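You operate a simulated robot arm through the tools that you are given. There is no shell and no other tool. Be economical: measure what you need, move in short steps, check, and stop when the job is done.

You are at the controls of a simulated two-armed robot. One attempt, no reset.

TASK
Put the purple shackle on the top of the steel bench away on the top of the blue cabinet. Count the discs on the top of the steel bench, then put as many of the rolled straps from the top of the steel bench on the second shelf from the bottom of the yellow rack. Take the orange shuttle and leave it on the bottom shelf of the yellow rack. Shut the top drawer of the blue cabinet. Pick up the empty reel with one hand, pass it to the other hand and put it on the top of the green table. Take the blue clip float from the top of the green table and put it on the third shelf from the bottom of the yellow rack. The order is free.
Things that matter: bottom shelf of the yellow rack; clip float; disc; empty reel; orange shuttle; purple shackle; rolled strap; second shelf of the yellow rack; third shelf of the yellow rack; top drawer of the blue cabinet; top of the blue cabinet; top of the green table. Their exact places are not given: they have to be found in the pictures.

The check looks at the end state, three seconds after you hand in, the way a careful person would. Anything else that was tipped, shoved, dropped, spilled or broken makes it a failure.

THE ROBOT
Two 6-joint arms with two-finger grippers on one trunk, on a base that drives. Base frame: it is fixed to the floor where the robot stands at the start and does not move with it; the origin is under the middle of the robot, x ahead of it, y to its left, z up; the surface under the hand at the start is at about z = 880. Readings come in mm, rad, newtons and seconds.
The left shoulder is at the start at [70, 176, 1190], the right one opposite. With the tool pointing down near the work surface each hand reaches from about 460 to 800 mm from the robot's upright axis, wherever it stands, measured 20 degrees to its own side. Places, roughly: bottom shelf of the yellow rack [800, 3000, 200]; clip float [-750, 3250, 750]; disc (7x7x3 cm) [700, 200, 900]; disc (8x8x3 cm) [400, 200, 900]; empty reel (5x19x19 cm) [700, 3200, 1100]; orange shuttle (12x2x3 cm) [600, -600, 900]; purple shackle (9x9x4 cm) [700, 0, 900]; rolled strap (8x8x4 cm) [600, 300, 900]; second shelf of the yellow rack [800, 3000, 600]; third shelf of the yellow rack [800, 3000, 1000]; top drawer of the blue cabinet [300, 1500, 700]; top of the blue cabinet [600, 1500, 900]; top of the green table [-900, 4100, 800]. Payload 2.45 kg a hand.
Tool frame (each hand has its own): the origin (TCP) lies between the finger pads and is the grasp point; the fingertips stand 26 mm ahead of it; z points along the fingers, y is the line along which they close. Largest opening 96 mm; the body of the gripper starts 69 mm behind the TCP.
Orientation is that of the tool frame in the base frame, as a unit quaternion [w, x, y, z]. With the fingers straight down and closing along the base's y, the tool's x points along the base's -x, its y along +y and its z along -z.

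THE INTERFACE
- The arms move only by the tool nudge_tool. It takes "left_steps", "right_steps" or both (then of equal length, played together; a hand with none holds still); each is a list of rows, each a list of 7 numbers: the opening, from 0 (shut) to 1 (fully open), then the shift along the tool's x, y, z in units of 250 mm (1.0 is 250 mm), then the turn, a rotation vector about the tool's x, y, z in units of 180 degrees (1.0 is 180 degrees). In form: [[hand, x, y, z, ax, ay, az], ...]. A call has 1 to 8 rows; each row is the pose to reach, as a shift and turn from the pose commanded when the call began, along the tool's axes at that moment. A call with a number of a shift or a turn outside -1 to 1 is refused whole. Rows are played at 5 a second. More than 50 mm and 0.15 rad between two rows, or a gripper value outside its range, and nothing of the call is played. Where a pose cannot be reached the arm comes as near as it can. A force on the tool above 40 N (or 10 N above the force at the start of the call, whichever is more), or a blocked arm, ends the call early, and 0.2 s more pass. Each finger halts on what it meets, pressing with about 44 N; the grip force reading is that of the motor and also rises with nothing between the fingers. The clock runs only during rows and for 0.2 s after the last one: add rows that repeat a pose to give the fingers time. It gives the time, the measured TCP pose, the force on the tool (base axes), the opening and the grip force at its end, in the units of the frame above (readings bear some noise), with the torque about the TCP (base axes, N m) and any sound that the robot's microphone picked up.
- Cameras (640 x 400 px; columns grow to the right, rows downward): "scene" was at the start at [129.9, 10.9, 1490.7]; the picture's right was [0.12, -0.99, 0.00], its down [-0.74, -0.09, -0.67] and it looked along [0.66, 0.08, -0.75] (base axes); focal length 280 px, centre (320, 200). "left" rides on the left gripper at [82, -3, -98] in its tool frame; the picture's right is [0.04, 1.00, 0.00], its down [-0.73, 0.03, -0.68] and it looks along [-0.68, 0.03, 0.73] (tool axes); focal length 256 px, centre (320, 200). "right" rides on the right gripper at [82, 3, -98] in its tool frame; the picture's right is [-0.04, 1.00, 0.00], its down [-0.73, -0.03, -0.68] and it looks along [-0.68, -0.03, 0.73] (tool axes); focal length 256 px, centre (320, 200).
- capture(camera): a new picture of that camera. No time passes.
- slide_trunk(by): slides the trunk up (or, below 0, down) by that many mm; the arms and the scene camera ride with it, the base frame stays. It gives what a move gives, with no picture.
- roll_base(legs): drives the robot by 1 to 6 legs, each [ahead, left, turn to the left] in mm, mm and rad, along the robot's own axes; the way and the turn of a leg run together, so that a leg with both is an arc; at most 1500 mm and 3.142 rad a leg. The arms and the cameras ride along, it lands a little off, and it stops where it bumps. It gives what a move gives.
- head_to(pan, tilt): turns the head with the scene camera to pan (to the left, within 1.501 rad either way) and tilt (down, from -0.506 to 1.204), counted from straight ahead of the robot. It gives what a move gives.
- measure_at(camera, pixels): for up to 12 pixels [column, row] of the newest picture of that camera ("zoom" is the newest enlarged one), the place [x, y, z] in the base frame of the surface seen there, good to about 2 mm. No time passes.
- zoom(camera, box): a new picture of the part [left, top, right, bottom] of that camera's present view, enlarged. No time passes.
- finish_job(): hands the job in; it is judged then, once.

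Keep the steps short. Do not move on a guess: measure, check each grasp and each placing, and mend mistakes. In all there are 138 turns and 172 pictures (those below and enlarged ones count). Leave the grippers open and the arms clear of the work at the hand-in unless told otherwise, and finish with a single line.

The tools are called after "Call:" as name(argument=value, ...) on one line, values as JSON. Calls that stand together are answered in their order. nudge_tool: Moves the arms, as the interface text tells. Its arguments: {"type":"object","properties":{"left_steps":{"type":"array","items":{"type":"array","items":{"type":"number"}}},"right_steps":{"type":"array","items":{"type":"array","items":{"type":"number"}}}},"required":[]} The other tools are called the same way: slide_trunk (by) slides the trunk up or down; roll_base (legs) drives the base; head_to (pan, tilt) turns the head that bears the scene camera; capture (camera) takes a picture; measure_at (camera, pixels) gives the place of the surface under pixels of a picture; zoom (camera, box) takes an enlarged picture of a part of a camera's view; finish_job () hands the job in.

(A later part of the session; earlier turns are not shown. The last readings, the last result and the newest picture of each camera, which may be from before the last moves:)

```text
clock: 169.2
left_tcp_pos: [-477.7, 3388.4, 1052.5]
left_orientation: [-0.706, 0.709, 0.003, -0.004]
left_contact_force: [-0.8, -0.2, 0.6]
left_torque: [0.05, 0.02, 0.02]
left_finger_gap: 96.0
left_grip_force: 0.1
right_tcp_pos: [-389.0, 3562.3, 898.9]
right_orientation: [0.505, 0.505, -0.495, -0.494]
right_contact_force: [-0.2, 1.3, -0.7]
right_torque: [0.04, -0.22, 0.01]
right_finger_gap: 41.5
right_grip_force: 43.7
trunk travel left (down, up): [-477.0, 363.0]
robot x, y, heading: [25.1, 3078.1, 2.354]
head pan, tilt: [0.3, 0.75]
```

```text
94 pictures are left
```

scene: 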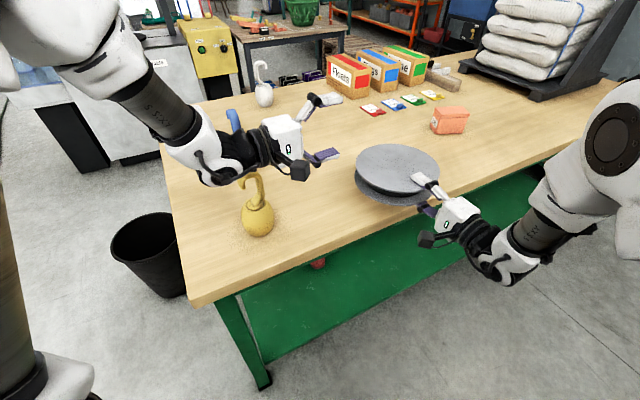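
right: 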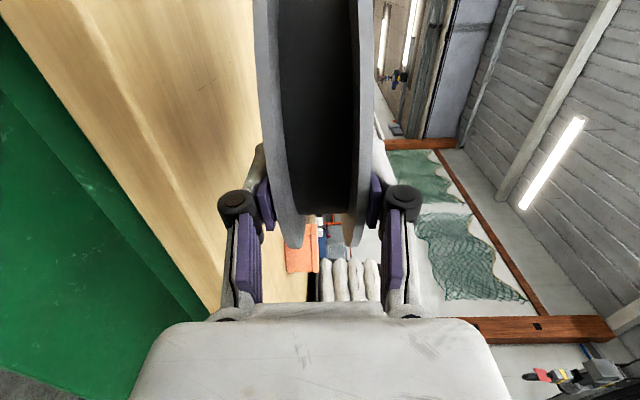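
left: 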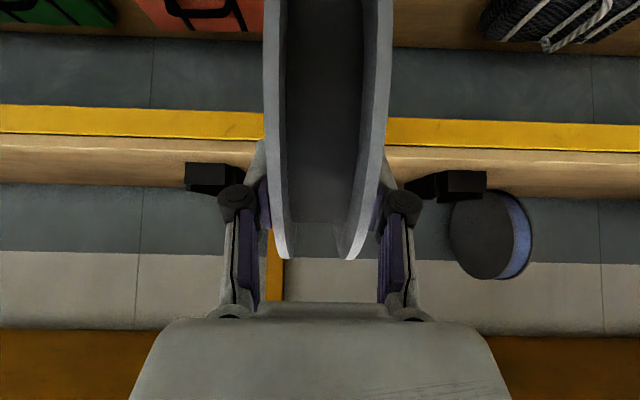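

Lower the reel 70 mm by the hand, then the rest gently.

Call:
nudge_tool(right_steps=[[0.3, 0, -0.1, 0, 0, 0, 0], [0.3, 0, -0.2, 0, 0, 0, 0], [0.3, 0, -0.28, 0, 0, 0, 0], [0.3, 0, -0.28, 0, 0, 0, 0]])

Call:
zoom(camera="scene", box=[310, 100, 510, 280])

Call:
measure_at(camera="zoom", pixels=[[180, 180], [380, 180], [280, 150], [300, 230], [210, 290], [330, 340]])

```text
clock: 170.2
left_tcp_pos: [-477.2, 3388.4, 1050.8]
left_orientation: [-0.706, 0.708, 0.003, -0.004]
left_contact_force: [0.4, -0.5, 1.0]
left_torque: [0.02, -0.01, 0.0]
left_finger_gap: 95.9
left_grip_force: 0.0
right_tcp_pos: [-389.0, 3561.5, 828.1]
right_orientation: [0.506, 0.505, -0.495, -0.494]
right_contact_force: [-0.2, -0.8, 0.3]
right_torque: [0.04, -0.3, 0.02]
right_finger_gap: 41.4
right_grip_force: 43.8
trunk travel left (down, up): [-477.0, 363.0]
robot x, y, heading: [25.3, 3079.8, 2.351]
head pan, tilt: [0.3, 0.75]
```

```text
2.22 times, centred on (410, 190) of scene
```

zoom: 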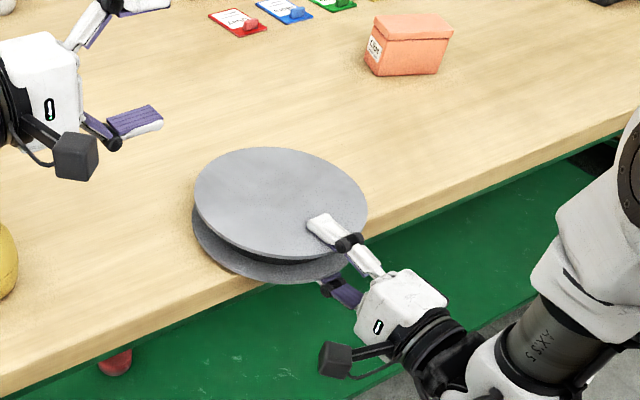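

```text
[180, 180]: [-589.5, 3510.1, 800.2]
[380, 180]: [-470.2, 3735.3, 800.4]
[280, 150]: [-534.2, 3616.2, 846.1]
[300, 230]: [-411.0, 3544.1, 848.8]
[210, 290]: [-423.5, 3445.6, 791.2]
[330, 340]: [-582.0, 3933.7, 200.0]
```

About 4–7 mm above the table. Lower 6 mm.

Call:
nudge_tool(right_steps=[[0.3, 0, -0.012, 0, 0, 0, 0], [0.3, 0, -0.024, 0, 0, 0, 0], [0.3, 0, -0.024, 0, 0, 0, 0]])

```text
clock: 170.9
left_tcp_pos: [-477.4, 3387.9, 1051.9]
left_orientation: [-0.706, 0.708, 0.003, -0.005]
left_contact_force: [-0.4, 0.8, 0.2]
left_torque: [0.01, -0.01, 0.0]
left_finger_gap: 96.3
left_grip_force: 0.1
right_tcp_pos: [-388.4, 3562.0, 823.3]
right_orientation: [0.506, 0.505, -0.495, -0.494]
right_contact_force: [-1.0, 0.4, 1.3]
right_torque: [0.05, 0.63, -0.03]
right_finger_gap: 41.3
right_grip_force: 43.8
trunk travel left (down, up): [-477.0, 363.0]
robot x, y, heading: [25.8, 3077.8, 2.358]
head pan, tilt: [0.3, 0.75]
```

Far rim touches. Open gently and draw straight back.

Call:
nudge_tool(right_steps=[[0.5, 0, -0.006, 0, 0, 0, 0], [0.7, 0, -0.006, 0, 0, 0, 0], [0.85, 0, -0.006, 0, 0, 0, 0], [0.85, 0, -0.006, 0, 0, 0, 0], [0.85, 0, -0.006, -0.15, 0, 0, 0], [0.85, 0, -0.006, -0.3, 0, 0, 0], [0.85, 0, -0.006, -0.4, 0, 0, 0]])

Call:
capture(camera="scene")

```text
clock: 172.6
left_tcp_pos: [-477.3, 3389.0, 1050.7]
left_orientation: [-0.705, 0.709, 0.003, -0.004]
left_contact_force: [0.6, 0.7, 0.0]
left_torque: [0.01, 0.01, 0.01]
left_finger_gap: 96.1
left_grip_force: 0.0
right_tcp_pos: [-288.5, 3564.1, 822.3]
right_orientation: [0.506, 0.505, -0.495, -0.494]
right_contact_force: [0.4, 0.2, 0.2]
right_torque: [0.0, 0.03, -0.01]
right_finger_gap: 81.8
right_grip_force: 0.0
trunk travel left (down, up): [-477.0, 363.0]
robot x, y, heading: [21.5, 3077.4, 2.354]
head pan, tilt: [0.3, 0.75]
```

```text
92 pictures are left
```

scene: 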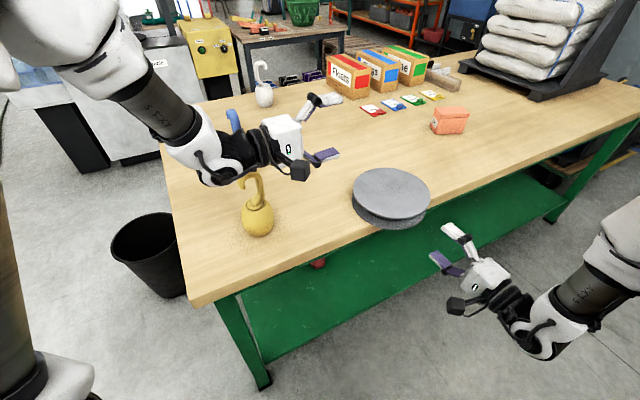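

The reel lies flat with some overhang. Push it inward with the shut right fingers against its upper flange: raise 16 mm, shut, and advance.

Call:
nudge_tool(right_steps=[[0, 0, 0.064, 0, 0, 0, 0], [0, 0, 0.064, 0, 0, 0, 0], [0, 0, 0.064, 0, 0, 0, 0], [0, 0, 0.064, 0.1, 0, 0, 0], [0, 0, 0.064, 0.2, 0, 0, 0], [0, 0, 0.064, 0.25, 0, 0, 0], [0, 0, 0.064, 0.3, 0, 0, 0], [0, 0, 0.064, 0.35, 0, 0, 0]])

Call:
nudge_tool(right_steps=[[0, 0, 0, 0.04, 0, 0, 0], [0, 0, 0, 0.08, 0, 0, 0], [0, 0, 0, 0.12, 0, 0, 0], [0, 0, 0, 0.16, 0, 0, 0], [0, 0, 0, 0.19, 0, 0, 0], [0, 0, 0, 0.19, 0, 0, 0]])

Call:
capture(camera="scene")

```text
clock: 174.3
left_tcp_pos: [-477.1, 3388.2, 1051.0]
left_orientation: [-0.706, 0.709, 0.003, -0.005]
left_contact_force: [0.5, -1.1, 0.2]
left_torque: [0.0, 0.02, 0.02]
left_finger_gap: 95.9
left_grip_force: 0.0
right_tcp_pos: [-375.5, 3562.0, 837.0]
right_orientation: [0.505, 0.505, -0.496, -0.494]
right_contact_force: [-0.3, 0.3, 0.0]
right_torque: [0.03, 0.01, -0.02]
right_finger_gap: 0.0
right_grip_force: 28.7
trunk travel left (down, up): [-477.0, 363.0]
robot x, y, heading: [21.7, 3077.0, 2.358]
head pan, tilt: [0.3, 0.75]
```

```text
clock: 175.8
left_tcp_pos: [-477.1, 3389.0, 1050.4]
left_orientation: [-0.706, 0.708, 0.003, -0.004]
left_contact_force: [-0.1, -0.2, 0.6]
left_torque: [0.0, -0.03, 0.01]
left_finger_gap: 96.2
left_grip_force: 0.1
right_tcp_pos: [-423.2, 3561.7, 836.6]
right_orientation: [0.506, 0.505, -0.495, -0.494]
right_contact_force: [1.6, -0.1, 0.0]
right_torque: [-0.05, 0.01, -0.02]
right_finger_gap: 0.1
right_grip_force: 28.5
trunk travel left (down, up): [-477.0, 363.0]
robot x, y, heading: [21.3, 3078.1, 2.35]
head pan, tilt: [0.3, 0.75]
```

```text
91 pictures are left
```

scene: 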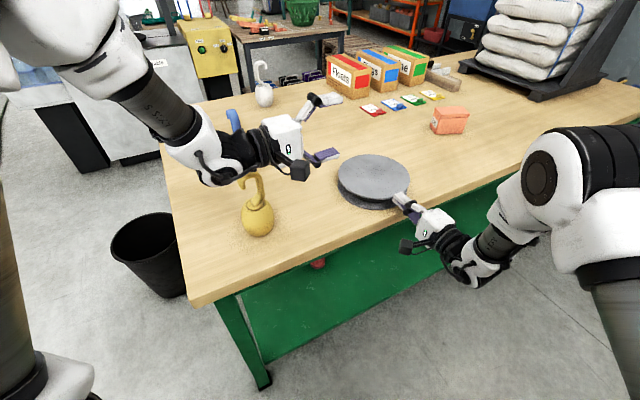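

The reel is fully on the table top. Withdraw the right hand outward and up, raise the trunk, and drive back the way I came, turning to face the table's end.

Call:
nudge_tool(right_steps=[[0, 0, 0, -0.15, 0, 0, 0], [0, 0, 0, -0.3, 0, 0, 0], [0, 0, 0, -0.45, 0, 0, 0], [0, -0.14, 0.12, -0.5, 0, 0, 0], [0, -0.28, 0.24, -0.55, 0, 0, 0], [0, -0.42, 0.36, -0.6, 0, 0, 0], [0, -0.56, 0.48, -0.65, 0, 0, 0], [0, -0.7, 0.6, -0.7, 0, 0, 0]])

Call:
slide_trunk(by=110)

Call:
roll_base(legs=[[-273, 807, 0], [0, 0, -0.783]])

Call:
nudge_tool(left_steps=[[1, -0.067, 0, -0.016, -0.0298, 0.0006, 0.029], [1, -0.134, 0, -0.032, -0.0597, 0.0012, 0.0581], [1, -0.201, 0, -0.048, -0.0895, 0.0017, 0.0871], [1, -0.268, 0, -0.064, -0.1193, 0.0023, 0.1162], [1, -0.335, 0, -0.08, -0.1492, 0.0029, 0.1452], [1, -0.402, 0, -0.096, -0.179, 0.0035, 0.1743]])

Call:
nudge_tool(left_steps=[[1, -0.055, 0.041, -0.005, -0.0298, 0.0006, 0.029], [1, -0.11, 0.083, -0.009, -0.0597, 0.0012, 0.0581], [1, -0.165, 0.124, -0.014, -0.0895, 0.0017, 0.0871], [1, -0.22, 0.165, -0.018, -0.1193, 0.0023, 0.1162], [1, -0.275, 0.207, -0.023, -0.1492, 0.0029, 0.1452], [1, -0.33, 0.248, -0.027, -0.179, 0.0035, 0.1743], [1, -0.33, 0.248, -0.027, -0.179, 0.0035, 0.1743]])

Call:
head_to(pan=0.3, tilt=0.6)

Call:
capture(camera="scene")

```text
clock: 177.6
left_tcp_pos: [-477.1, 3388.6, 1051.8]
left_orientation: [-0.705, 0.709, 0.003, -0.004]
left_contact_force: [-0.6, -0.2, -0.5]
left_torque: [0.03, 0.0, 0.01]
left_finger_gap: 96.1
left_grip_force: 0.0
right_tcp_pos: [-252.0, 3741.3, 989.0]
right_orientation: [0.506, 0.504, -0.496, -0.493]
right_contact_force: [0.4, 0.3, 0.2]
right_torque: [0.04, 0.04, 0.0]
right_finger_gap: 0.3
right_grip_force: 28.8
trunk travel left (down, up): [-477.0, 363.0]
robot x, y, heading: [23.5, 3078.0, 2.359]
head pan, tilt: [0.3, 0.75]
```

```text
clock: 179.0
left_tcp_pos: [-477.1, 3387.8, 1162.2]
left_orientation: [-0.706, 0.708, 0.004, -0.004]
left_contact_force: [0.3, -0.9, 0.2]
left_torque: [0.05, -0.02, 0.01]
left_finger_gap: 96.2
left_grip_force: 0.1
right_tcp_pos: [-253.4, 3740.9, 1097.7]
right_orientation: [0.505, 0.505, -0.496, -0.494]
right_contact_force: [0.4, 0.7, 0.3]
right_torque: [0.03, 0.01, -0.03]
right_finger_gap: 0.0
right_grip_force: 29.1
trunk travel left (down, up): [-587.0, 253.0]
robot x, y, heading: [23.6, 3079.9, 2.353]
head pan, tilt: [0.3, 0.75]
```

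```text
clock: 185.5
left_tcp_pos: [-484.7, 2897.5, 1162.3]
left_orientation: [-0.652, 0.654, -0.271, 0.27]
left_contact_force: [-0.4, 0.5, -1.3]
left_torque: [0.01, -0.01, -0.01]
left_finger_gap: 96.0
left_grip_force: 0.1
right_tcp_pos: [-75.8, 2982.3, 1098.5]
right_orientation: [-0.275, -0.273, 0.653, 0.651]
right_contact_force: [-0.9, 0.6, -0.2]
right_torque: [0.0, 0.01, 0.01]
right_finger_gap: 0.0
right_grip_force: 29.1
trunk travel left (down, up): [-587.0, 253.0]
robot x, y, heading: [-355.0, 2322.5, 1.56]
head pan, tilt: [0.3, 0.75]
```

```text
clock: 186.9
left_tcp_pos: [-572.6, 2951.2, 1161.5]
left_orientation: [-0.493, 0.709, -0.503, 0.003]
left_contact_force: [-0.4, 0.1, -0.3]
left_torque: [-0.04, 0.01, 0.0]
left_finger_gap: 95.7
left_grip_force: 0.0
right_tcp_pos: [-75.4, 2982.9, 1098.7]
right_orientation: [-0.274, -0.273, 0.652, 0.651]
right_contact_force: [-0.4, 0.4, 0.4]
right_torque: [-0.03, 0.04, 0.02]
right_finger_gap: 0.2
right_grip_force: 28.5
trunk travel left (down, up): [-587.0, 253.0]
robot x, y, heading: [-350.1, 2322.7, 1.557]
head pan, tilt: [0.3, 0.75]
```

```text
clock: 188.5
left_tcp_pos: [-661.4, 3004.8, 1161.8]
left_orientation: [0.26, -0.656, 0.659, 0.261]
left_contact_force: [0.5, 0.8, -0.4]
left_torque: [-0.02, 0.01, -0.03]
left_finger_gap: 95.8
left_grip_force: 0.1
right_tcp_pos: [-76.9, 2982.2, 1098.4]
right_orientation: [-0.274, -0.273, 0.653, 0.651]
right_contact_force: [0.4, -0.2, -0.6]
right_torque: [-0.03, -0.02, 0.01]
right_finger_gap: 0.0
right_grip_force: 28.5
trunk travel left (down, up): [-587.0, 253.0]
robot x, y, heading: [-354.0, 2326.1, 1.557]
head pan, tilt: [0.3, 0.75]
```

```text
clock: 189.2
left_tcp_pos: [-660.9, 3004.5, 1161.7]
left_orientation: [0.261, -0.656, 0.658, 0.262]
left_contact_force: [0.1, 0.2, 0.5]
left_torque: [0.02, -0.02, 0.03]
left_finger_gap: 95.9
left_grip_force: 0.1
right_tcp_pos: [-76.6, 2982.3, 1097.4]
right_orientation: [-0.275, -0.273, 0.653, 0.651]
right_contact_force: [-0.2, 0.0, 0.3]
right_torque: [0.01, 0.0, 0.0]
right_finger_gap: 0.0
right_grip_force: 29.0
trunk travel left (down, up): [-587.0, 253.0]
robot x, y, heading: [-353.3, 2321.9, 1.561]
head pan, tilt: [0.3, 0.6]
```

```text
90 pictures are left
```

scene: 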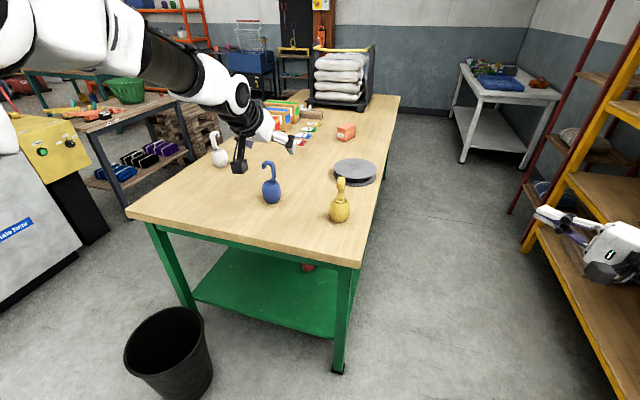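

Zoom in on the blue float and measure.

Call:
zoom(camera="scene", box=[220, 140, 380, 240])

Call:
measure_at(camera="zoom", pixels=[[205, 205], [175, 210], [232, 210], [205, 250], [202, 160], [205, 120], [190, 92], [173, 102], [204, 180], [216, 130], [480, 260], [205, 255]])

```text
4.00 times, centred on (300, 190) of scene
```

zoom: 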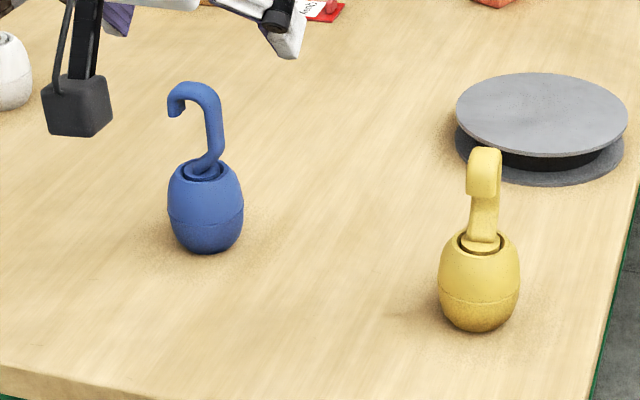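

```text
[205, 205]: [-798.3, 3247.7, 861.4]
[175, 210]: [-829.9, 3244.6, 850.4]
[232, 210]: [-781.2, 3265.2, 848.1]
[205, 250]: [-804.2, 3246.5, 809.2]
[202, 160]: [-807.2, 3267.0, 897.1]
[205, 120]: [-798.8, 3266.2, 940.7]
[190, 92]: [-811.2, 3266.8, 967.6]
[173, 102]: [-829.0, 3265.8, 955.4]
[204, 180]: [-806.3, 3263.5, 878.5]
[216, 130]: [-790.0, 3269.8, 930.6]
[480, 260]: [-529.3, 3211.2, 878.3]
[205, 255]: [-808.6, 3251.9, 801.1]
```

Call:
measure_at(camera="scene", pixels=[[200, 330], [165, 310], [212, 370], [185, 390]])

Call:
nudge_tool(left_steps=[[1, 0.1, 0, 0.1, 0, 0, 0], [1, 0.2, 0, 0.2, 0, 0, 0], [1, 0.3, 0, 0.3, 0, 0, 0], [1, 0.4, 0, 0.4, 0, 0, 0]])

```text
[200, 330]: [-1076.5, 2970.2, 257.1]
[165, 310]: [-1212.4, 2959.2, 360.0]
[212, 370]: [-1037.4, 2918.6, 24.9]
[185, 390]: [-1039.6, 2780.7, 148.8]
```

```text
clock: 190.2
left_tcp_pos: [-662.8, 3001.5, 1037.0]
left_orientation: [-0.258, 0.658, -0.657, -0.263]
left_contact_force: [-0.2, 0.3, -0.9]
left_torque: [0.03, 0.02, 0.01]
left_finger_gap: 96.0
left_grip_force: 0.0
left hand out of reach, approached as far as the arm can: row 4
right_tcp_pos: [-76.3, 2982.4, 1097.8]
right_orientation: [-0.274, -0.274, 0.653, 0.651]
right_contact_force: [-0.3, -1.0, 0.2]
right_torque: [0.03, 0.02, 0.0]
right_finger_gap: 0.0
right_grip_force: 28.3
trunk travel left (down, up): [-587.0, 253.0]
robot x, y, heading: [-353.7, 2324.3, 1.558]
head pan, tilt: [0.3, 0.6]
```

Drive ahead 189 and left 140, then lower the trunk 127 mm to pre-grasp at (−803,3190,910).

Call:
roll_base(legs=[[187, 142, 0.012]])

Call:
slide_trunk(by=-127)

Call:
capture(camera="left")

Call:
measure_at(camera="left", pixels=[[320, 100], [320, 200], [300, 150], [340, 150]])

```text
clock: 192.0
left_tcp_pos: [-811.2, 3190.1, 1038.0]
left_orientation: [-0.256, 0.661, -0.654, -0.265]
left_contact_force: [0.6, 0.1, 0.0]
left_torque: [0.02, -0.01, 0.0]
left_finger_gap: 96.0
left_grip_force: 0.0
right_tcp_pos: [-223.8, 3177.6, 1097.3]
right_orientation: [-0.278, -0.278, 0.651, 0.649]
right_contact_force: [0.4, -0.4, 0.2]
right_torque: [-0.02, 0.01, 0.01]
right_finger_gap: 0.0
right_grip_force: 28.9
trunk travel left (down, up): [-587.0, 253.0]
robot x, y, heading: [-494.8, 2513.5, 1.569]
head pan, tilt: [0.3, 0.6]
```

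```text
clock: 193.6
left_tcp_pos: [-809.9, 3188.9, 910.1]
left_orientation: [-0.255, 0.661, -0.654, -0.266]
left_contact_force: [0.0, -0.1, 0.3]
left_torque: [-0.02, 0.01, 0.01]
left_finger_gap: 96.3
left_grip_force: 0.1
right_tcp_pos: [-223.3, 3177.4, 970.9]
right_orientation: [-0.278, -0.278, 0.651, 0.649]
right_contact_force: [-1.3, -0.1, 1.0]
right_torque: [0.0, 0.01, 0.0]
right_finger_gap: 0.2
right_grip_force: 28.6
trunk travel left (down, up): [-460.0, 380.0]
robot x, y, heading: [-495.4, 2512.2, 1.569]
head pan, tilt: [0.3, 0.6]
```

```text
88 pictures are left
```

left: 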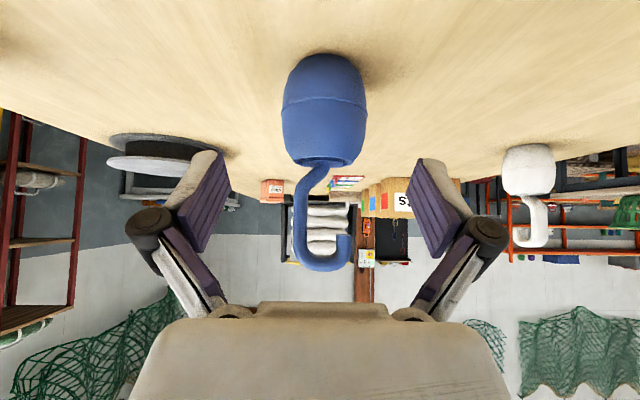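

```text
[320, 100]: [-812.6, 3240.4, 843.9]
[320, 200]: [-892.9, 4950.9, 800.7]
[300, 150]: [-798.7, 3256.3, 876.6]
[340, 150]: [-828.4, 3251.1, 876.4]
```

Call:
measure_at(camera="left", pixels=[[286, 110], [361, 110], [323, 110], [323, 75], [296, 150], [350, 150], [305, 240], [323, 180], [345, 240]])

```text
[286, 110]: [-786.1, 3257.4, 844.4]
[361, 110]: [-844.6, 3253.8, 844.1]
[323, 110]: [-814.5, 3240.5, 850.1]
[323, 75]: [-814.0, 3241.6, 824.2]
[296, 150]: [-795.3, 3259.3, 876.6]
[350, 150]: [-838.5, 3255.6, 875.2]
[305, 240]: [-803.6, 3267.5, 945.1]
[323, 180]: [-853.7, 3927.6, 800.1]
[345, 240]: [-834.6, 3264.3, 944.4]
```

Body centre ≈ (−815,3274), radius ≈ 33. Advance to (−815,3270,852) and close.

Call:
nudge_tool(left_steps=[[1, -0.04, 0.026, 0.05, 0, 0, 0], [1, -0.077, 0.026, 0.16, 0, 0, 0], [1, -0.077, 0.026, 0.28, 0, 0, 0], [1, -0.077, 0.026, 0.391, 0, 0, 0], [1, -0.077, 0.026, 0.391, 0, 0, 0], [0.5, -0.077, 0.026, 0.391, 0, 0, 0], [0.4, -0.077, 0.026, 0.391, 0, 0, 0], [0.4, -0.077, 0.026, 0.391, 0, 0, 0]])

Call:
capture(camera="left")

```text
clock: 195.3
left_tcp_pos: [-818.6, 3271.3, 854.4]
left_orientation: [-0.256, 0.661, -0.653, -0.266]
left_contact_force: [-0.5, 0.5, 4.5]
left_torque: [0.13, 0.06, 0.04]
left_finger_gap: 70.6
left_grip_force: 44.4
right_tcp_pos: [-223.9, 3177.2, 972.3]
right_orientation: [-0.279, -0.277, 0.65, 0.65]
right_contact_force: [-0.6, -0.4, 0.2]
right_torque: [0.01, -0.01, 0.02]
right_finger_gap: 0.0
right_grip_force: 28.2
trunk travel left (down, up): [-460.0, 380.0]
robot x, y, heading: [-492.6, 2513.9, 1.569]
head pan, tilt: [0.3, 0.6]
```

```text
87 pictures are left
```

left: 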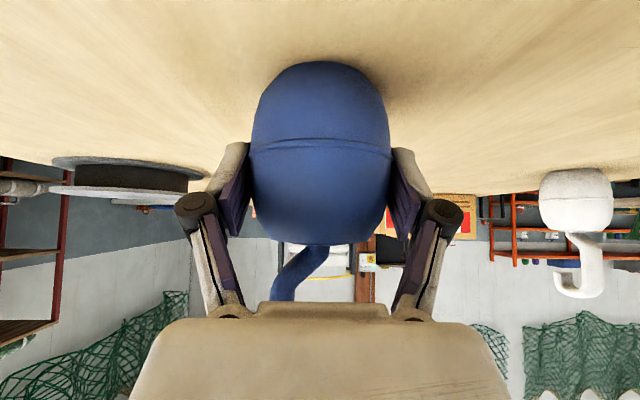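

Gripped (70.6 mm). Lift with the trunk, back off, retract the right hand a bit, and turn to face the rack.

Call:
slide_trunk(by=160)

Call:
roll_base(legs=[[-320, 0, 0], [0, 0, -1.569]])

Call:
slide_trunk(by=120)

Call:
nudge_tool(right_steps=[[0, 0.1, 0, -0.1, 0, 0, 0], [0, 0.2, 0, -0.2, 0, 0, 0], [0, 0.3, 0, -0.3, 0, 0, 0]])

Call:
head_to(pan=0.25, tilt=0.5)

Call:
capture(camera="scene")

```text
clock: 197.2
left_tcp_pos: [-818.3, 3269.2, 1012.5]
left_orientation: [-0.257, 0.661, -0.654, -0.265]
left_contact_force: [0.7, -0.1, -1.2]
left_torque: [-0.03, 0.01, 0.0]
left_finger_gap: 70.4
left_grip_force: 43.7
right_tcp_pos: [-223.5, 3177.7, 1130.3]
right_orientation: [-0.278, -0.278, 0.651, 0.649]
right_contact_force: [-0.3, -0.3, 0.3]
right_torque: [0.0, -0.01, 0.0]
right_finger_gap: 0.0
right_grip_force: 28.7
trunk travel left (down, up): [-620.0, 220.0]
robot x, y, heading: [-491.1, 2515.4, 1.57]
head pan, tilt: [0.3, 0.6]
```

```text
clock: 203.1
left_tcp_pos: [257.1, 2533.7, 1011.6]
left_orientation: [0.369, -0.016, 0.929, 0.011]
left_contact_force: [0.4, 0.5, -0.9]
left_torque: [0.0, -0.02, 0.02]
left_finger_gap: 70.4
left_grip_force: 44.1
right_tcp_pos: [175.3, 1936.0, 1130.8]
right_orientation: [0.256, 0.257, 0.659, 0.659]
right_contact_force: [-0.2, 0.3, -0.4]
right_torque: [-0.01, 0.01, -0.02]
right_finger_gap: 0.1
right_grip_force: 28.5
trunk travel left (down, up): [-620.0, 220.0]
robot x, y, heading: [-494.0, 2192.7, 0.019]
head pan, tilt: [0.3, 0.6]
```

```text
clock: 204.6
left_tcp_pos: [256.4, 2533.5, 1132.3]
left_orientation: [0.368, -0.016, 0.93, 0.011]
left_contact_force: [0.4, 0.6, -1.4]
left_torque: [-0.04, 0.02, 0.03]
left_finger_gap: 70.3
left_grip_force: 43.9
right_tcp_pos: [176.0, 1936.4, 1252.2]
right_orientation: [0.256, 0.257, 0.659, 0.659]
right_contact_force: [0.4, -0.2, 0.0]
right_torque: [0.03, 0.0, 0.01]
right_finger_gap: 0.3
right_grip_force: 28.9
trunk travel left (down, up): [-740.0, 100.0]
robot x, y, heading: [-498.8, 2199.1, 0.024]
head pan, tilt: [0.3, 0.6]
```

```text
clock: 205.4
left_tcp_pos: [254.4, 2533.4, 1132.8]
left_orientation: [0.37, -0.017, 0.929, 0.012]
left_contact_force: [-1.2, 0.1, -1.3]
left_torque: [0.01, 0.02, 0.0]
left_finger_gap: 70.2
left_grip_force: 44.3
right_tcp_pos: [68.1, 1931.3, 1251.6]
right_orientation: [0.255, 0.256, 0.658, 0.66]
right_contact_force: [-0.5, 0.1, -0.2]
right_torque: [0.02, 0.0, 0.01]
right_finger_gap: 0.0
right_grip_force: 28.3
trunk travel left (down, up): [-740.0, 100.0]
robot x, y, heading: [-493.0, 2193.2, 0.02]
head pan, tilt: [0.3, 0.6]
```

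```text
clock: 206.1
left_tcp_pos: [256.0, 2533.1, 1132.0]
left_orientation: [0.37, -0.016, 0.929, 0.011]
left_contact_force: [-0.4, 1.2, -0.9]
left_torque: [0.01, 0.03, -0.02]
left_finger_gap: 70.5
left_grip_force: 44.0
right_tcp_pos: [68.1, 1930.8, 1251.0]
right_orientation: [0.255, 0.257, 0.659, 0.659]
right_contact_force: [-0.1, 0.2, 0.1]
right_torque: [0.02, 0.0, 0.01]
right_finger_gap: 0.0
right_grip_force: 29.2
trunk travel left (down, up): [-740.0, 100.0]
robot x, y, heading: [-492.5, 2191.8, 0.023]
head pan, tilt: [0.25, 0.499]
```

```text
86 pictures are left
```

scene: 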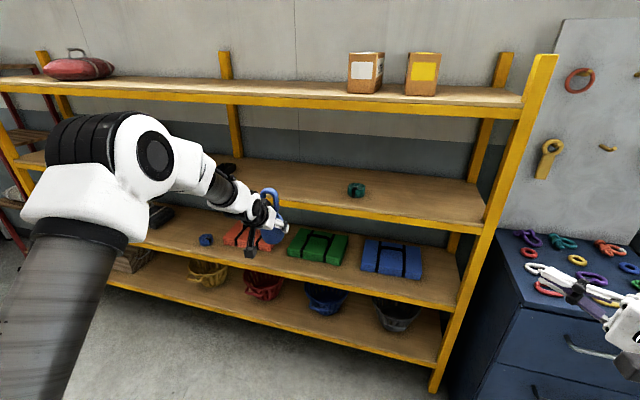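

Third shelf is free around y 2500–2900. Drive left 147, ahead 409, check.

Call:
roll_base(legs=[[0, 150, -0.02], [405, 0, 0]])

Call:
capture(camera="scene")

Call:
capture(camera="left")

```text
clock: 209.6
left_tcp_pos: [664.6, 2669.6, 1132.1]
left_orientation: [0.369, -0.005, 0.93, 0.007]
left_contact_force: [0.0, 0.3, -1.0]
left_torque: [-0.04, 0.02, 0.01]
left_finger_gap: 70.3
left_grip_force: 44.2
right_tcp_pos: [466.1, 2072.1, 1252.1]
right_orientation: [0.262, 0.264, 0.656, 0.657]
right_contact_force: [0.2, -1.2, -0.3]
right_torque: [0.01, 0.01, 0.0]
right_finger_gap: 0.0
right_grip_force: 28.5
trunk travel left (down, up): [-740.0, 100.0]
robot x, y, heading: [-95.1, 2342.3, 0.002]
head pan, tilt: [0.25, 0.499]
```

```text
85 pictures are left
```

scene: 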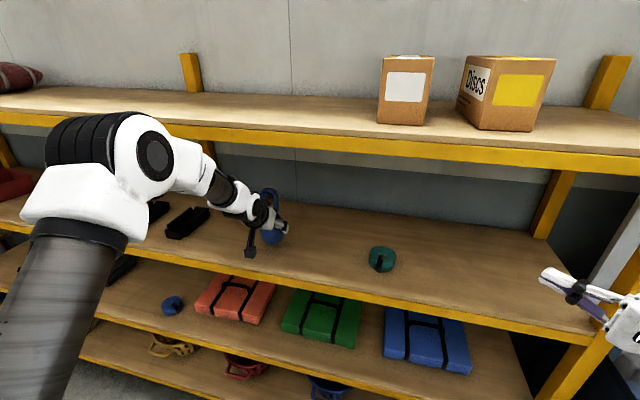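

```text
84 pictures are left
```

left: 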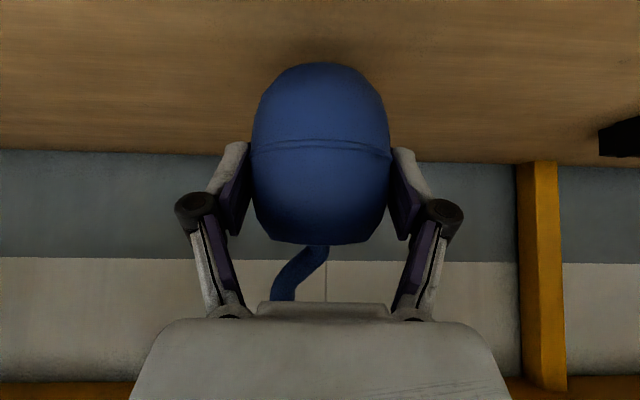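

Lower 25 mm, then 3 mm more while watching the force.

Call:
slide_trunk(by=-25)

Call:
slide_trunk(by=-4)

```text
clock: 210.3
left_tcp_pos: [666.2, 2670.1, 1106.9]
left_orientation: [0.369, -0.006, 0.929, 0.007]
left_contact_force: [-0.6, -0.2, -1.4]
left_torque: [0.0, 0.02, -0.01]
left_finger_gap: 70.6
left_grip_force: 43.8
right_tcp_pos: [467.9, 2071.1, 1227.6]
right_orientation: [0.262, 0.263, 0.657, 0.656]
right_contact_force: [0.1, -0.3, -0.5]
right_torque: [0.02, -0.04, 0.02]
right_finger_gap: 0.2
right_grip_force: 28.8
trunk travel left (down, up): [-715.0, 125.0]
robot x, y, heading: [-92.7, 2344.3, -0.001]
head pan, tilt: [0.25, 0.499]
```

```text
clock: 210.8
left_tcp_pos: [665.8, 2669.7, 1103.5]
left_orientation: [0.369, -0.006, 0.93, 0.007]
left_contact_force: [0.1, -0.3, -0.3]
left_torque: [-0.02, 0.01, 0.04]
left_finger_gap: 70.5
left_grip_force: 44.6
right_tcp_pos: [467.1, 2071.6, 1222.2]
right_orientation: [0.262, 0.265, 0.656, 0.656]
right_contact_force: [0.0, 0.8, -0.2]
right_torque: [0.01, -0.01, 0.01]
right_finger_gap: 0.1
right_grip_force: 28.3
trunk travel left (down, up): [-711.0, 129.0]
robot x, y, heading: [-87.2, 2344.4, 0.001]
head pan, tilt: [0.25, 0.499]
```

Touch begins (weight reading falling). Lower 2 mm more, open, and back out along the fingers.

Call:
slide_trunk(by=-2)

Call:
nudge_tool(left_steps=[[0.8, 0, 0, 0, 0, 0, 0], [0.95, 0, 0, 0, 0, 0, 0], [1, 0, 0, 0, 0, 0, 0], [1, 0, 0, 0, 0, 0, 0], [1, 0, 0, -0.15, 0, 0, 0], [1, 0, 0, -0.3, 0, 0, 0], [1, 0, 0, -0.4, 0, 0, 0]])

Call:
capture(camera="left")

```text
clock: 211.3
left_tcp_pos: [665.5, 2669.1, 1102.6]
left_orientation: [0.371, -0.007, 0.929, 0.007]
left_contact_force: [2.4, 1.9, 7.2]
left_torque: [0.11, -0.13, -0.02]
left_finger_gap: 70.6
left_grip_force: 43.9
right_tcp_pos: [466.9, 2071.3, 1220.1]
right_orientation: [0.263, 0.263, 0.656, 0.657]
right_contact_force: [0.6, 0.2, 0.1]
right_torque: [-0.01, -0.03, 0.0]
right_finger_gap: 0.0
right_grip_force: 29.0
trunk travel left (down, up): [-709.0, 131.0]
robot x, y, heading: [-92.6, 2342.0, -0.001]
head pan, tilt: [0.25, 0.499]
```

```text
clock: 212.9
left_tcp_pos: [595.8, 2666.4, 1175.7]
left_orientation: [0.368, -0.006, 0.93, 0.007]
left_contact_force: [-0.5, 0.3, -0.7]
left_torque: [-0.04, -0.01, 0.02]
left_finger_gap: 96.2
left_grip_force: 0.1
right_tcp_pos: [467.8, 2071.1, 1218.6]
right_orientation: [0.262, 0.264, 0.655, 0.657]
right_contact_force: [0.1, 0.5, -0.8]
right_torque: [0.02, 0.01, 0.01]
right_finger_gap: 0.2
right_grip_force: 28.7
trunk travel left (down, up): [-709.0, 131.0]
robot x, y, heading: [-90.6, 2343.6, 0.005]
head pan, tilt: [0.25, 0.499]
```

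```text
83 pictures are left
```

left: 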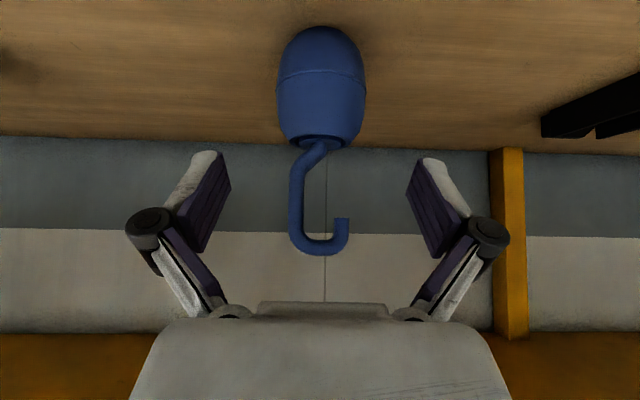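

The float stands upright on the third shelf. Next: the shuttle and one more strap (two discs → two straps). Drive back to the bench near the shuttle.

Call:
roll_base(legs=[[-400, 0, 0], [0, -1350, 0], [0, -1340, 0]])

Call:
slide_trunk(by=-34)

Call:
head_to(pan=-0.15, tilt=0.6)

Call:
capture(camera="scene")

```text
clock: 228.1
left_tcp_pos: [190.6, -14.6, 1175.3]
left_orientation: [0.369, -0.005, 0.929, 0.006]
left_contact_force: [1.5, 0.4, 0.2]
left_torque: [-0.01, -0.01, 0.02]
left_finger_gap: 96.0
left_grip_force: 0.1
right_tcp_pos: [62.2, -609.9, 1220.2]
right_orientation: [0.263, 0.264, 0.656, 0.656]
right_contact_force: [0.4, 0.9, -0.2]
right_torque: [0.03, 0.02, 0.04]
right_finger_gap: 0.1
right_grip_force: 28.4
trunk travel left (down, up): [-709.0, 131.0]
robot x, y, heading: [-496.6, -342.0, -0.007]
head pan, tilt: [0.25, 0.499]
```

```text
clock: 228.8
left_tcp_pos: [192.9, -15.3, 1139.4]
left_orientation: [0.369, -0.005, 0.93, 0.006]
left_contact_force: [-0.6, 0.4, -0.7]
left_torque: [-0.01, 0.0, 0.02]
left_finger_gap: 96.1
left_grip_force: 0.0
right_tcp_pos: [61.2, -610.6, 1186.0]
right_orientation: [0.264, 0.264, 0.656, 0.656]
right_contact_force: [0.4, -0.3, 0.8]
right_torque: [0.02, -0.01, -0.01]
right_finger_gap: 0.1
right_grip_force: 28.7
trunk travel left (down, up): [-675.0, 165.0]
robot x, y, heading: [-494.7, -334.1, 0.0]
head pan, tilt: [0.25, 0.499]
```

```text
clock: 229.7
left_tcp_pos: [193.6, -15.0, 1139.2]
left_orientation: [0.369, -0.005, 0.93, 0.006]
left_contact_force: [-0.8, -0.3, 0.7]
left_torque: [0.0, 0.01, 0.0]
left_finger_gap: 96.0
left_grip_force: 0.1
right_tcp_pos: [61.7, -611.8, 1185.7]
right_orientation: [0.263, 0.264, 0.656, 0.656]
right_contact_force: [-0.1, -0.7, 0.0]
right_torque: [0.0, -0.02, 0.03]
right_finger_gap: 0.0
right_grip_force: 28.7
trunk travel left (down, up): [-675.0, 165.0]
robot x, y, heading: [-495.0, -337.0, -0.002]
head pan, tilt: [-0.15, 0.6]
```

```text
82 pictures are left
```

scene: 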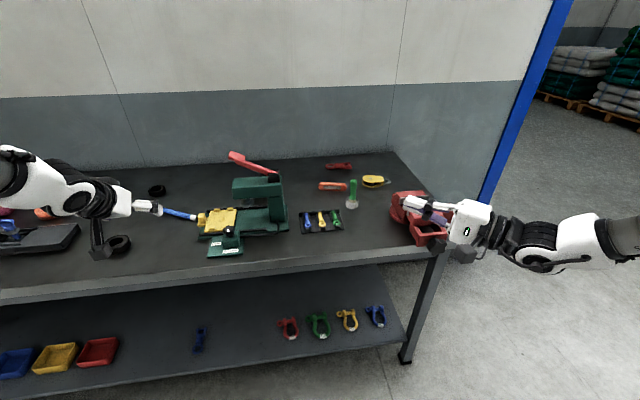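

Call:
zoom(camera="scene", box=[220, 140, 420, 240])

Call:
measure_at(camera="zoom", pixels=[[320, 145], [365, 147], [408, 150], [430, 130], [420, 205], [495, 130], [380, 85], [175, 90], [45, 50], [130, 130], [365, 140], [365, 155]])

```text
3.20 times, centred on (320, 190) of scene
```

zoom: 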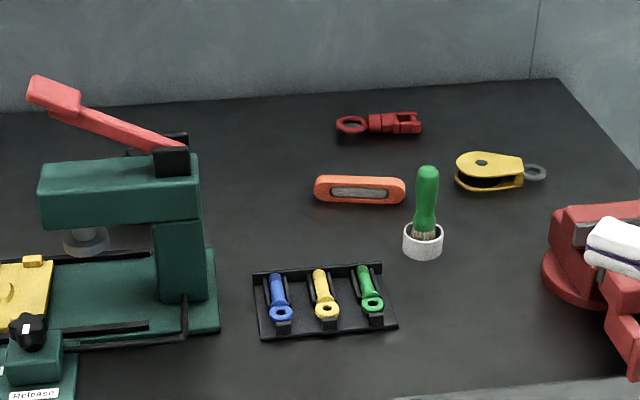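

```text
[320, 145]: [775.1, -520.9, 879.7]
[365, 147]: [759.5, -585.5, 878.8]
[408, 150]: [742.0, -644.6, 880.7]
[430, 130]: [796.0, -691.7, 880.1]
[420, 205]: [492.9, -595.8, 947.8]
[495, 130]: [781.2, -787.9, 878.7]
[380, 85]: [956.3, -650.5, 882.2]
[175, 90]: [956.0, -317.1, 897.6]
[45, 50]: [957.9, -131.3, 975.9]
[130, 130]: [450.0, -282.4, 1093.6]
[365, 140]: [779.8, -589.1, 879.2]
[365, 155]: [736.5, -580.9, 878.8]
```

Call:
measure_at(camera="zoom", pixels=[[320, 188], [360, 190], [400, 192], [360, 180], [360, 202], [318, 200], [400, 200], [427, 170], [423, 240], [480, 165], [190, 150], [205, 300]])

```text
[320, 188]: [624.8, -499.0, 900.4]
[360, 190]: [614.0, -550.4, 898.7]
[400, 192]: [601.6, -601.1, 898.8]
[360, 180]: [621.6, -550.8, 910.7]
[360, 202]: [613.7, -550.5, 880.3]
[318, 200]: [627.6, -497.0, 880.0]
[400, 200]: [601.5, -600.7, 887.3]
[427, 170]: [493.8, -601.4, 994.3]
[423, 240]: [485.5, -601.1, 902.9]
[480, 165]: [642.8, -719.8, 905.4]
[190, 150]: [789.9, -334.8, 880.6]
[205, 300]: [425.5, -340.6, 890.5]
```

The shuttle stands on edge: centre ≈ (621,−550), axis 14° off y, top z 911. Turn the right hand to point left-down at 45° with closing across the shuttle.

Call:
nudge_tool(right_steps=[[0.4, -0.027, -0.044, 0.013, 0.0253, -0.0057, 0.0333], [0.6, -0.054, -0.088, 0.026, 0.0505, -0.0114, 0.0667], [0.6, -0.081, -0.132, 0.039, 0.0758, -0.0172, 0.1], [0.6, -0.108, -0.176, 0.052, 0.101, -0.0229, 0.1333], [0.6, -0.136, -0.22, 0.065, 0.1263, -0.0286, 0.1667], [0.6, -0.163, -0.264, 0.078, 0.1515, -0.0343, 0.2]])

Call:
nudge_tool(right_steps=[[0.6, 0, 0, 0, 0.0253, -0.0057, 0.0333], [0.6, 0, 0, 0, 0.0505, -0.0114, 0.0667], [0.6, 0, 0, 0, 0.0758, -0.0172, 0.1], [0.6, 0, 0, 0, 0.101, -0.0229, 0.1333], [0.6, 0, 0, 0, 0.1263, -0.0286, 0.1667], [0.6, 0, 0, 0, 0.1515, -0.0343, 0.2], [0.6, 0, 0, 0, 0.1515, -0.0343, 0.2]])

Call:
roll_base(legs=[[400, -5, 0.002]])

Call:
capture(camera="right")

Call:
head_to(pan=-0.5, tilt=0.7)

Call:
capture(camera="scene")

```text
clock: 231.1
left_tcp_pos: [193.0, -14.2, 1139.5]
left_orientation: [0.368, -0.004, 0.93, 0.005]
left_contact_force: [0.5, 0.0, 0.6]
left_torque: [0.05, -0.01, -0.06]
left_finger_gap: 95.8
left_grip_force: 0.0
right_tcp_pos: [106.3, -623.2, 1120.0]
right_orientation: [0.015, 0.54, 0.663, 0.518]
right_contact_force: [0.4, -0.4, -1.1]
right_torque: [0.0, -0.02, 0.03]
right_finger_gap: 57.5
right_grip_force: 0.1
trunk travel left (down, up): [-675.0, 165.0]
robot x, y, heading: [-494.4, -333.7, -0.002]
head pan, tilt: [-0.15, 0.6]
```

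```text
clock: 232.7
left_tcp_pos: [192.2, -15.0, 1140.7]
left_orientation: [0.369, -0.006, 0.929, 0.006]
left_contact_force: [-0.2, -0.8, -0.6]
left_torque: [0.0, -0.02, -0.01]
left_finger_gap: 95.7
left_grip_force: 0.0
right_tcp_pos: [104.8, -625.2, 1120.3]
right_orientation: [-0.235, 0.731, 0.565, 0.301]
right_contact_force: [-0.9, -0.8, 0.6]
right_torque: [0.02, -0.02, 0.02]
right_finger_gap: 57.7
right_grip_force: 0.0
trunk travel left (down, up): [-675.0, 165.0]
robot x, y, heading: [-502.1, -334.0, -0.002]
head pan, tilt: [-0.15, 0.6]
```

```text
clock: 235.2
left_tcp_pos: [590.8, -22.0, 1142.5]
left_orientation: [0.369, -0.005, 0.93, 0.007]
left_contact_force: [0.6, -0.3, -0.3]
left_torque: [-0.02, -0.03, -0.02]
left_finger_gap: 96.0
left_grip_force: 0.0
right_tcp_pos: [501.1, -632.5, 1121.3]
right_orientation: [-0.236, 0.731, 0.565, 0.301]
right_contact_force: [0.1, -1.1, 0.3]
right_torque: [0.03, -0.01, 0.0]
right_finger_gap: 57.6
right_grip_force: 0.1
trunk travel left (down, up): [-675.0, 165.0]
robot x, y, heading: [-101.0, -342.7, -0.003]
head pan, tilt: [-0.15, 0.6]
```

```text
80 pictures are left
```

right: 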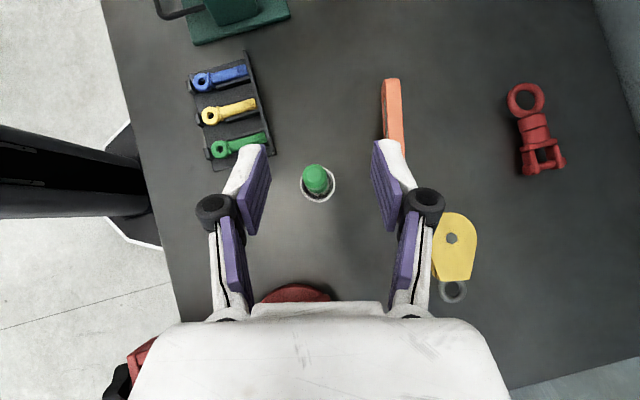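

```text
clock: 236.0
left_tcp_pos: [591.9, -21.3, 1139.6]
left_orientation: [0.368, -0.004, 0.93, 0.007]
left_contact_force: [1.0, -0.7, -0.5]
left_torque: [-0.01, 0.0, 0.02]
left_finger_gap: 95.8
left_grip_force: 0.3
right_tcp_pos: [502.3, -631.8, 1120.4]
right_orientation: [-0.235, 0.732, 0.564, 0.302]
right_contact_force: [-0.9, 0.3, -0.2]
right_torque: [0.0, -0.04, -0.01]
right_finger_gap: 57.8
right_grip_force: 0.2
trunk travel left (down, up): [-675.0, 165.0]
robot x, y, heading: [-101.7, -344.1, -0.008]
head pan, tilt: [-0.499, 0.7]
```

```text
79 pictures are left
```

scene: 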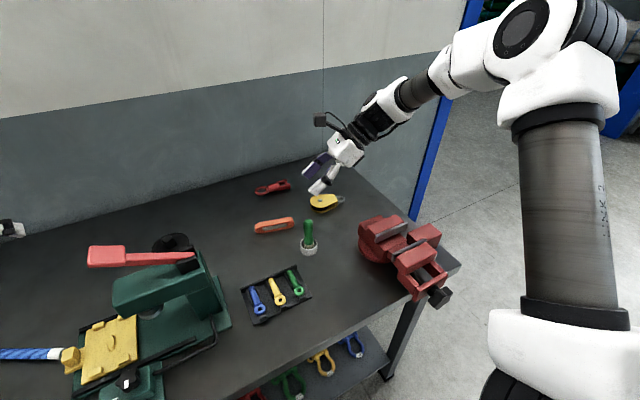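

Call:
measure_at(camera="right", pixels=[[392, 82], [388, 110], [398, 110], [392, 135], [383, 100], [402, 130], [400, 84]])

Call:
roll_base(legs=[[100, 0, 0.005]])

Call:
capture(camera="right")

```text
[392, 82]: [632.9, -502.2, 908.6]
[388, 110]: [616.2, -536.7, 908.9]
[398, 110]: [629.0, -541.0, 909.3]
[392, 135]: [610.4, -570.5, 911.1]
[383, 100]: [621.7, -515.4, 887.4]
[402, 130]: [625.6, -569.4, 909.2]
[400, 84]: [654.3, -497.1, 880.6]
```

```text
clock: 237.2
left_tcp_pos: [689.2, -18.6, 1141.2]
left_orientation: [0.369, -0.007, 0.929, 0.007]
left_contact_force: [0.6, 0.8, -0.2]
left_torque: [0.03, -0.05, -0.03]
left_finger_gap: 96.0
left_grip_force: 0.0
right_tcp_pos: [603.2, -628.5, 1120.4]
right_orientation: [-0.236, 0.73, 0.566, 0.301]
right_contact_force: [-0.6, 1.0, -0.6]
right_torque: [-0.02, 0.01, -0.01]
right_finger_gap: 57.7
right_grip_force: 0.1
trunk travel left (down, up): [-675.0, 165.0]
robot x, y, heading: [5.3, -343.3, 0.002]
head pan, tilt: [-0.499, 0.7]
```

```text
78 pictures are left
```

right: 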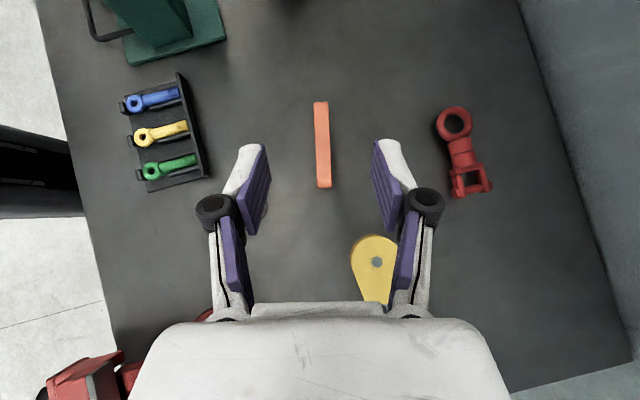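

Well aligned. Descend to 80 mm short of the shuttle along the fingers, then check.

Call:
nudge_tool(right_steps=[[0.6, -0.1, -0.002, 0.119, 0, 0, 0], [0.6, -0.2, -0.005, 0.237, 0, 0, 0], [0.6, -0.3, -0.007, 0.356, 0, 0, 0], [0.6, -0.399, -0.009, 0.474, 0, 0, 0], [0.6, -0.399, -0.009, 0.474, 0, 0, 0]])

Call:
capture(camera="right")

Call:
measure_at(camera="right", pixels=[[320, 100], [315, 150], [328, 150], [320, 120]])

```text
clock: 238.4
left_tcp_pos: [689.9, -17.5, 1140.7]
left_orientation: [0.37, -0.007, 0.929, 0.007]
left_contact_force: [-0.2, 0.0, 0.5]
left_torque: [-0.02, -0.02, 0.01]
left_finger_gap: 96.1
left_grip_force: 0.1
right_tcp_pos: [604.1, -614.7, 965.3]
right_orientation: [-0.236, 0.73, 0.567, 0.301]
right_contact_force: [0.2, 0.1, 0.1]
right_torque: [0.01, 0.0, 0.01]
right_finger_gap: 57.6
right_grip_force: 0.0
trunk travel left (down, up): [-675.0, 165.0]
robot x, y, heading: [-1.1, -344.0, 0.002]
head pan, tilt: [-0.499, 0.7]
```

```text
77 pictures are left
```

right: 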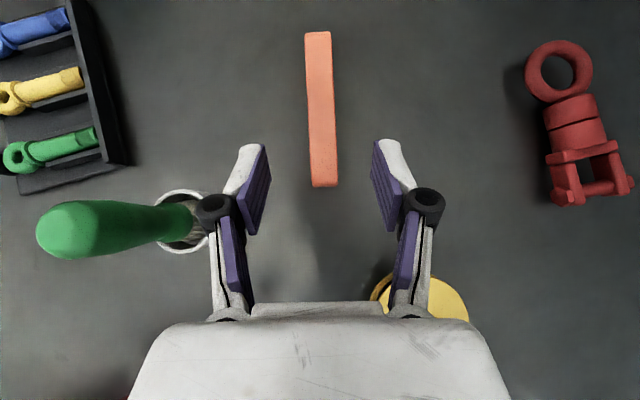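

```text
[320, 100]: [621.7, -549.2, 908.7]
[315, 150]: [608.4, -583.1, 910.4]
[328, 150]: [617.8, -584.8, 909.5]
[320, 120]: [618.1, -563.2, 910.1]
```

Brush is clear. Advance 80 mm and close.

Call:
nudge_tool(right_steps=[[0.6, 0, 0, 0.11, 0, 0, 0], [0.6, 0, 0, 0.22, 0, 0, 0], [0.6, 0, 0, 0.318, 0, 0, 0], [0.6, 0, 0, 0.318, 0, 0, 0], [0.2, 0, 0, 0.318, 0, 0, 0], [0.05, 0, 0, 0.318, 0, 0, 0], [0.05, 0, 0, 0.318, 0, 0, 0]])

Call:
capture(camera="right")

```text
clock: 240.0
left_tcp_pos: [690.7, -18.7, 1140.4]
left_orientation: [0.369, -0.007, 0.929, 0.007]
left_contact_force: [0.1, -0.2, -0.4]
left_torque: [-0.01, -0.02, 0.01]
left_finger_gap: 96.1
left_grip_force: 0.1
right_tcp_pos: [617.9, -560.9, 910.2]
right_orientation: [-0.235, 0.73, 0.566, 0.301]
right_contact_force: [0.0, 0.0, 0.4]
right_torque: [0.02, -0.01, -0.02]
right_finger_gap: 18.4
right_grip_force: 43.7
trunk travel left (down, up): [-675.0, 165.0]
robot x, y, heading: [4.1, -340.9, -0.001]
head pan, tilt: [-0.499, 0.7]
```

```text
76 pictures are left
```

right: 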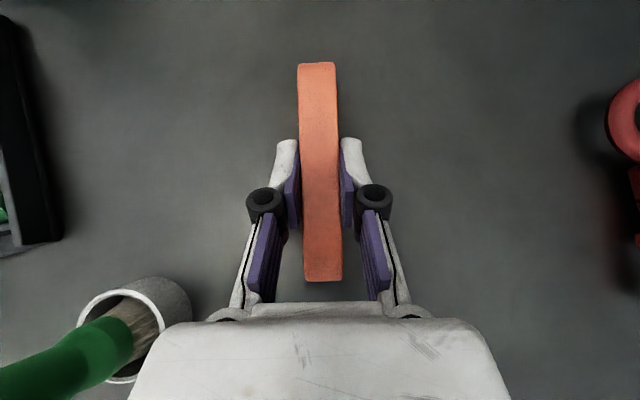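

Shuttle gripped (18.4 mm). Lift straight up 190 mm.

Call:
nudge_tool(right_steps=[[0.05, 0.13, 0, -0.13, 0, 0, 0], [0.05, 0.26, 0, -0.26, 0, 0, 0], [0.05, 0.39, 0, -0.39, 0, 0, 0], [0.05, 0.53, 0, -0.53, 0, 0, 0]])

Call:
roll_base(legs=[[-250, 0, 0], [0, 545, 0]])

Call:
head_to(pan=0.4, tilt=0.75)

Call:
capture(camera="scene")

```text
clock: 241.0
left_tcp_pos: [687.2, -17.4, 1141.4]
left_orientation: [0.37, -0.006, 0.929, 0.007]
left_contact_force: [-0.1, 0.3, -0.3]
left_torque: [0.0, -0.05, -0.02]
left_finger_gap: 96.1
left_grip_force: 0.1
right_tcp_pos: [616.5, -560.9, 1098.4]
right_orientation: [-0.235, 0.73, 0.566, 0.301]
right_contact_force: [-0.8, -0.5, 0.2]
right_torque: [-0.01, 0.02, 0.01]
right_finger_gap: 18.9
right_grip_force: 44.1
trunk travel left (down, up): [-675.0, 165.0]
robot x, y, heading: [0.5, -343.0, 0.004]
head pan, tilt: [-0.499, 0.7]
```

```text
clock: 245.5
left_tcp_pos: [442.0, 524.4, 1139.6]
left_orientation: [0.369, -0.005, 0.929, 0.007]
left_contact_force: [0.5, 0.2, 0.4]
left_torque: [-0.02, 0.04, 0.0]
left_finger_gap: 95.8
left_grip_force: 0.0
right_tcp_pos: [367.9, -18.0, 1097.5]
right_orientation: [-0.236, 0.731, 0.565, 0.302]
right_contact_force: [0.7, -0.6, 0.3]
right_torque: [-0.01, -0.02, -0.02]
right_finger_gap: 18.5
right_grip_force: 43.8
trunk travel left (down, up): [-675.0, 165.0]
robot x, y, heading: [-247.9, 200.2, -0.004]
head pan, tilt: [-0.499, 0.7]
```

```text
clock: 246.7
left_tcp_pos: [440.8, 525.0, 1140.0]
left_orientation: [0.369, -0.006, 0.929, 0.007]
left_contact_force: [-0.1, 0.1, 0.8]
left_torque: [-0.03, 0.01, -0.02]
left_finger_gap: 96.1
left_grip_force: 0.1
right_tcp_pos: [367.9, -18.1, 1097.0]
right_orientation: [-0.236, 0.731, 0.565, 0.302]
right_contact_force: [0.1, -0.3, 0.2]
right_torque: [0.01, -0.01, -0.01]
right_finger_gap: 18.6
right_grip_force: 43.7
trunk travel left (down, up): [-675.0, 165.0]
robot x, y, heading: [-247.6, 203.3, 0.0]
head pan, tilt: [0.4, 0.75]
```

```text
75 pictures are left
```

scene: 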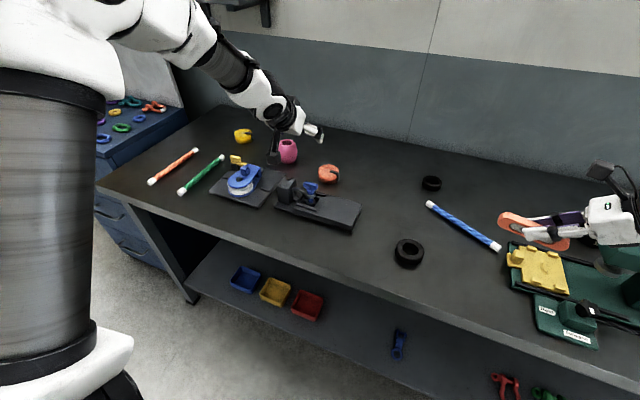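

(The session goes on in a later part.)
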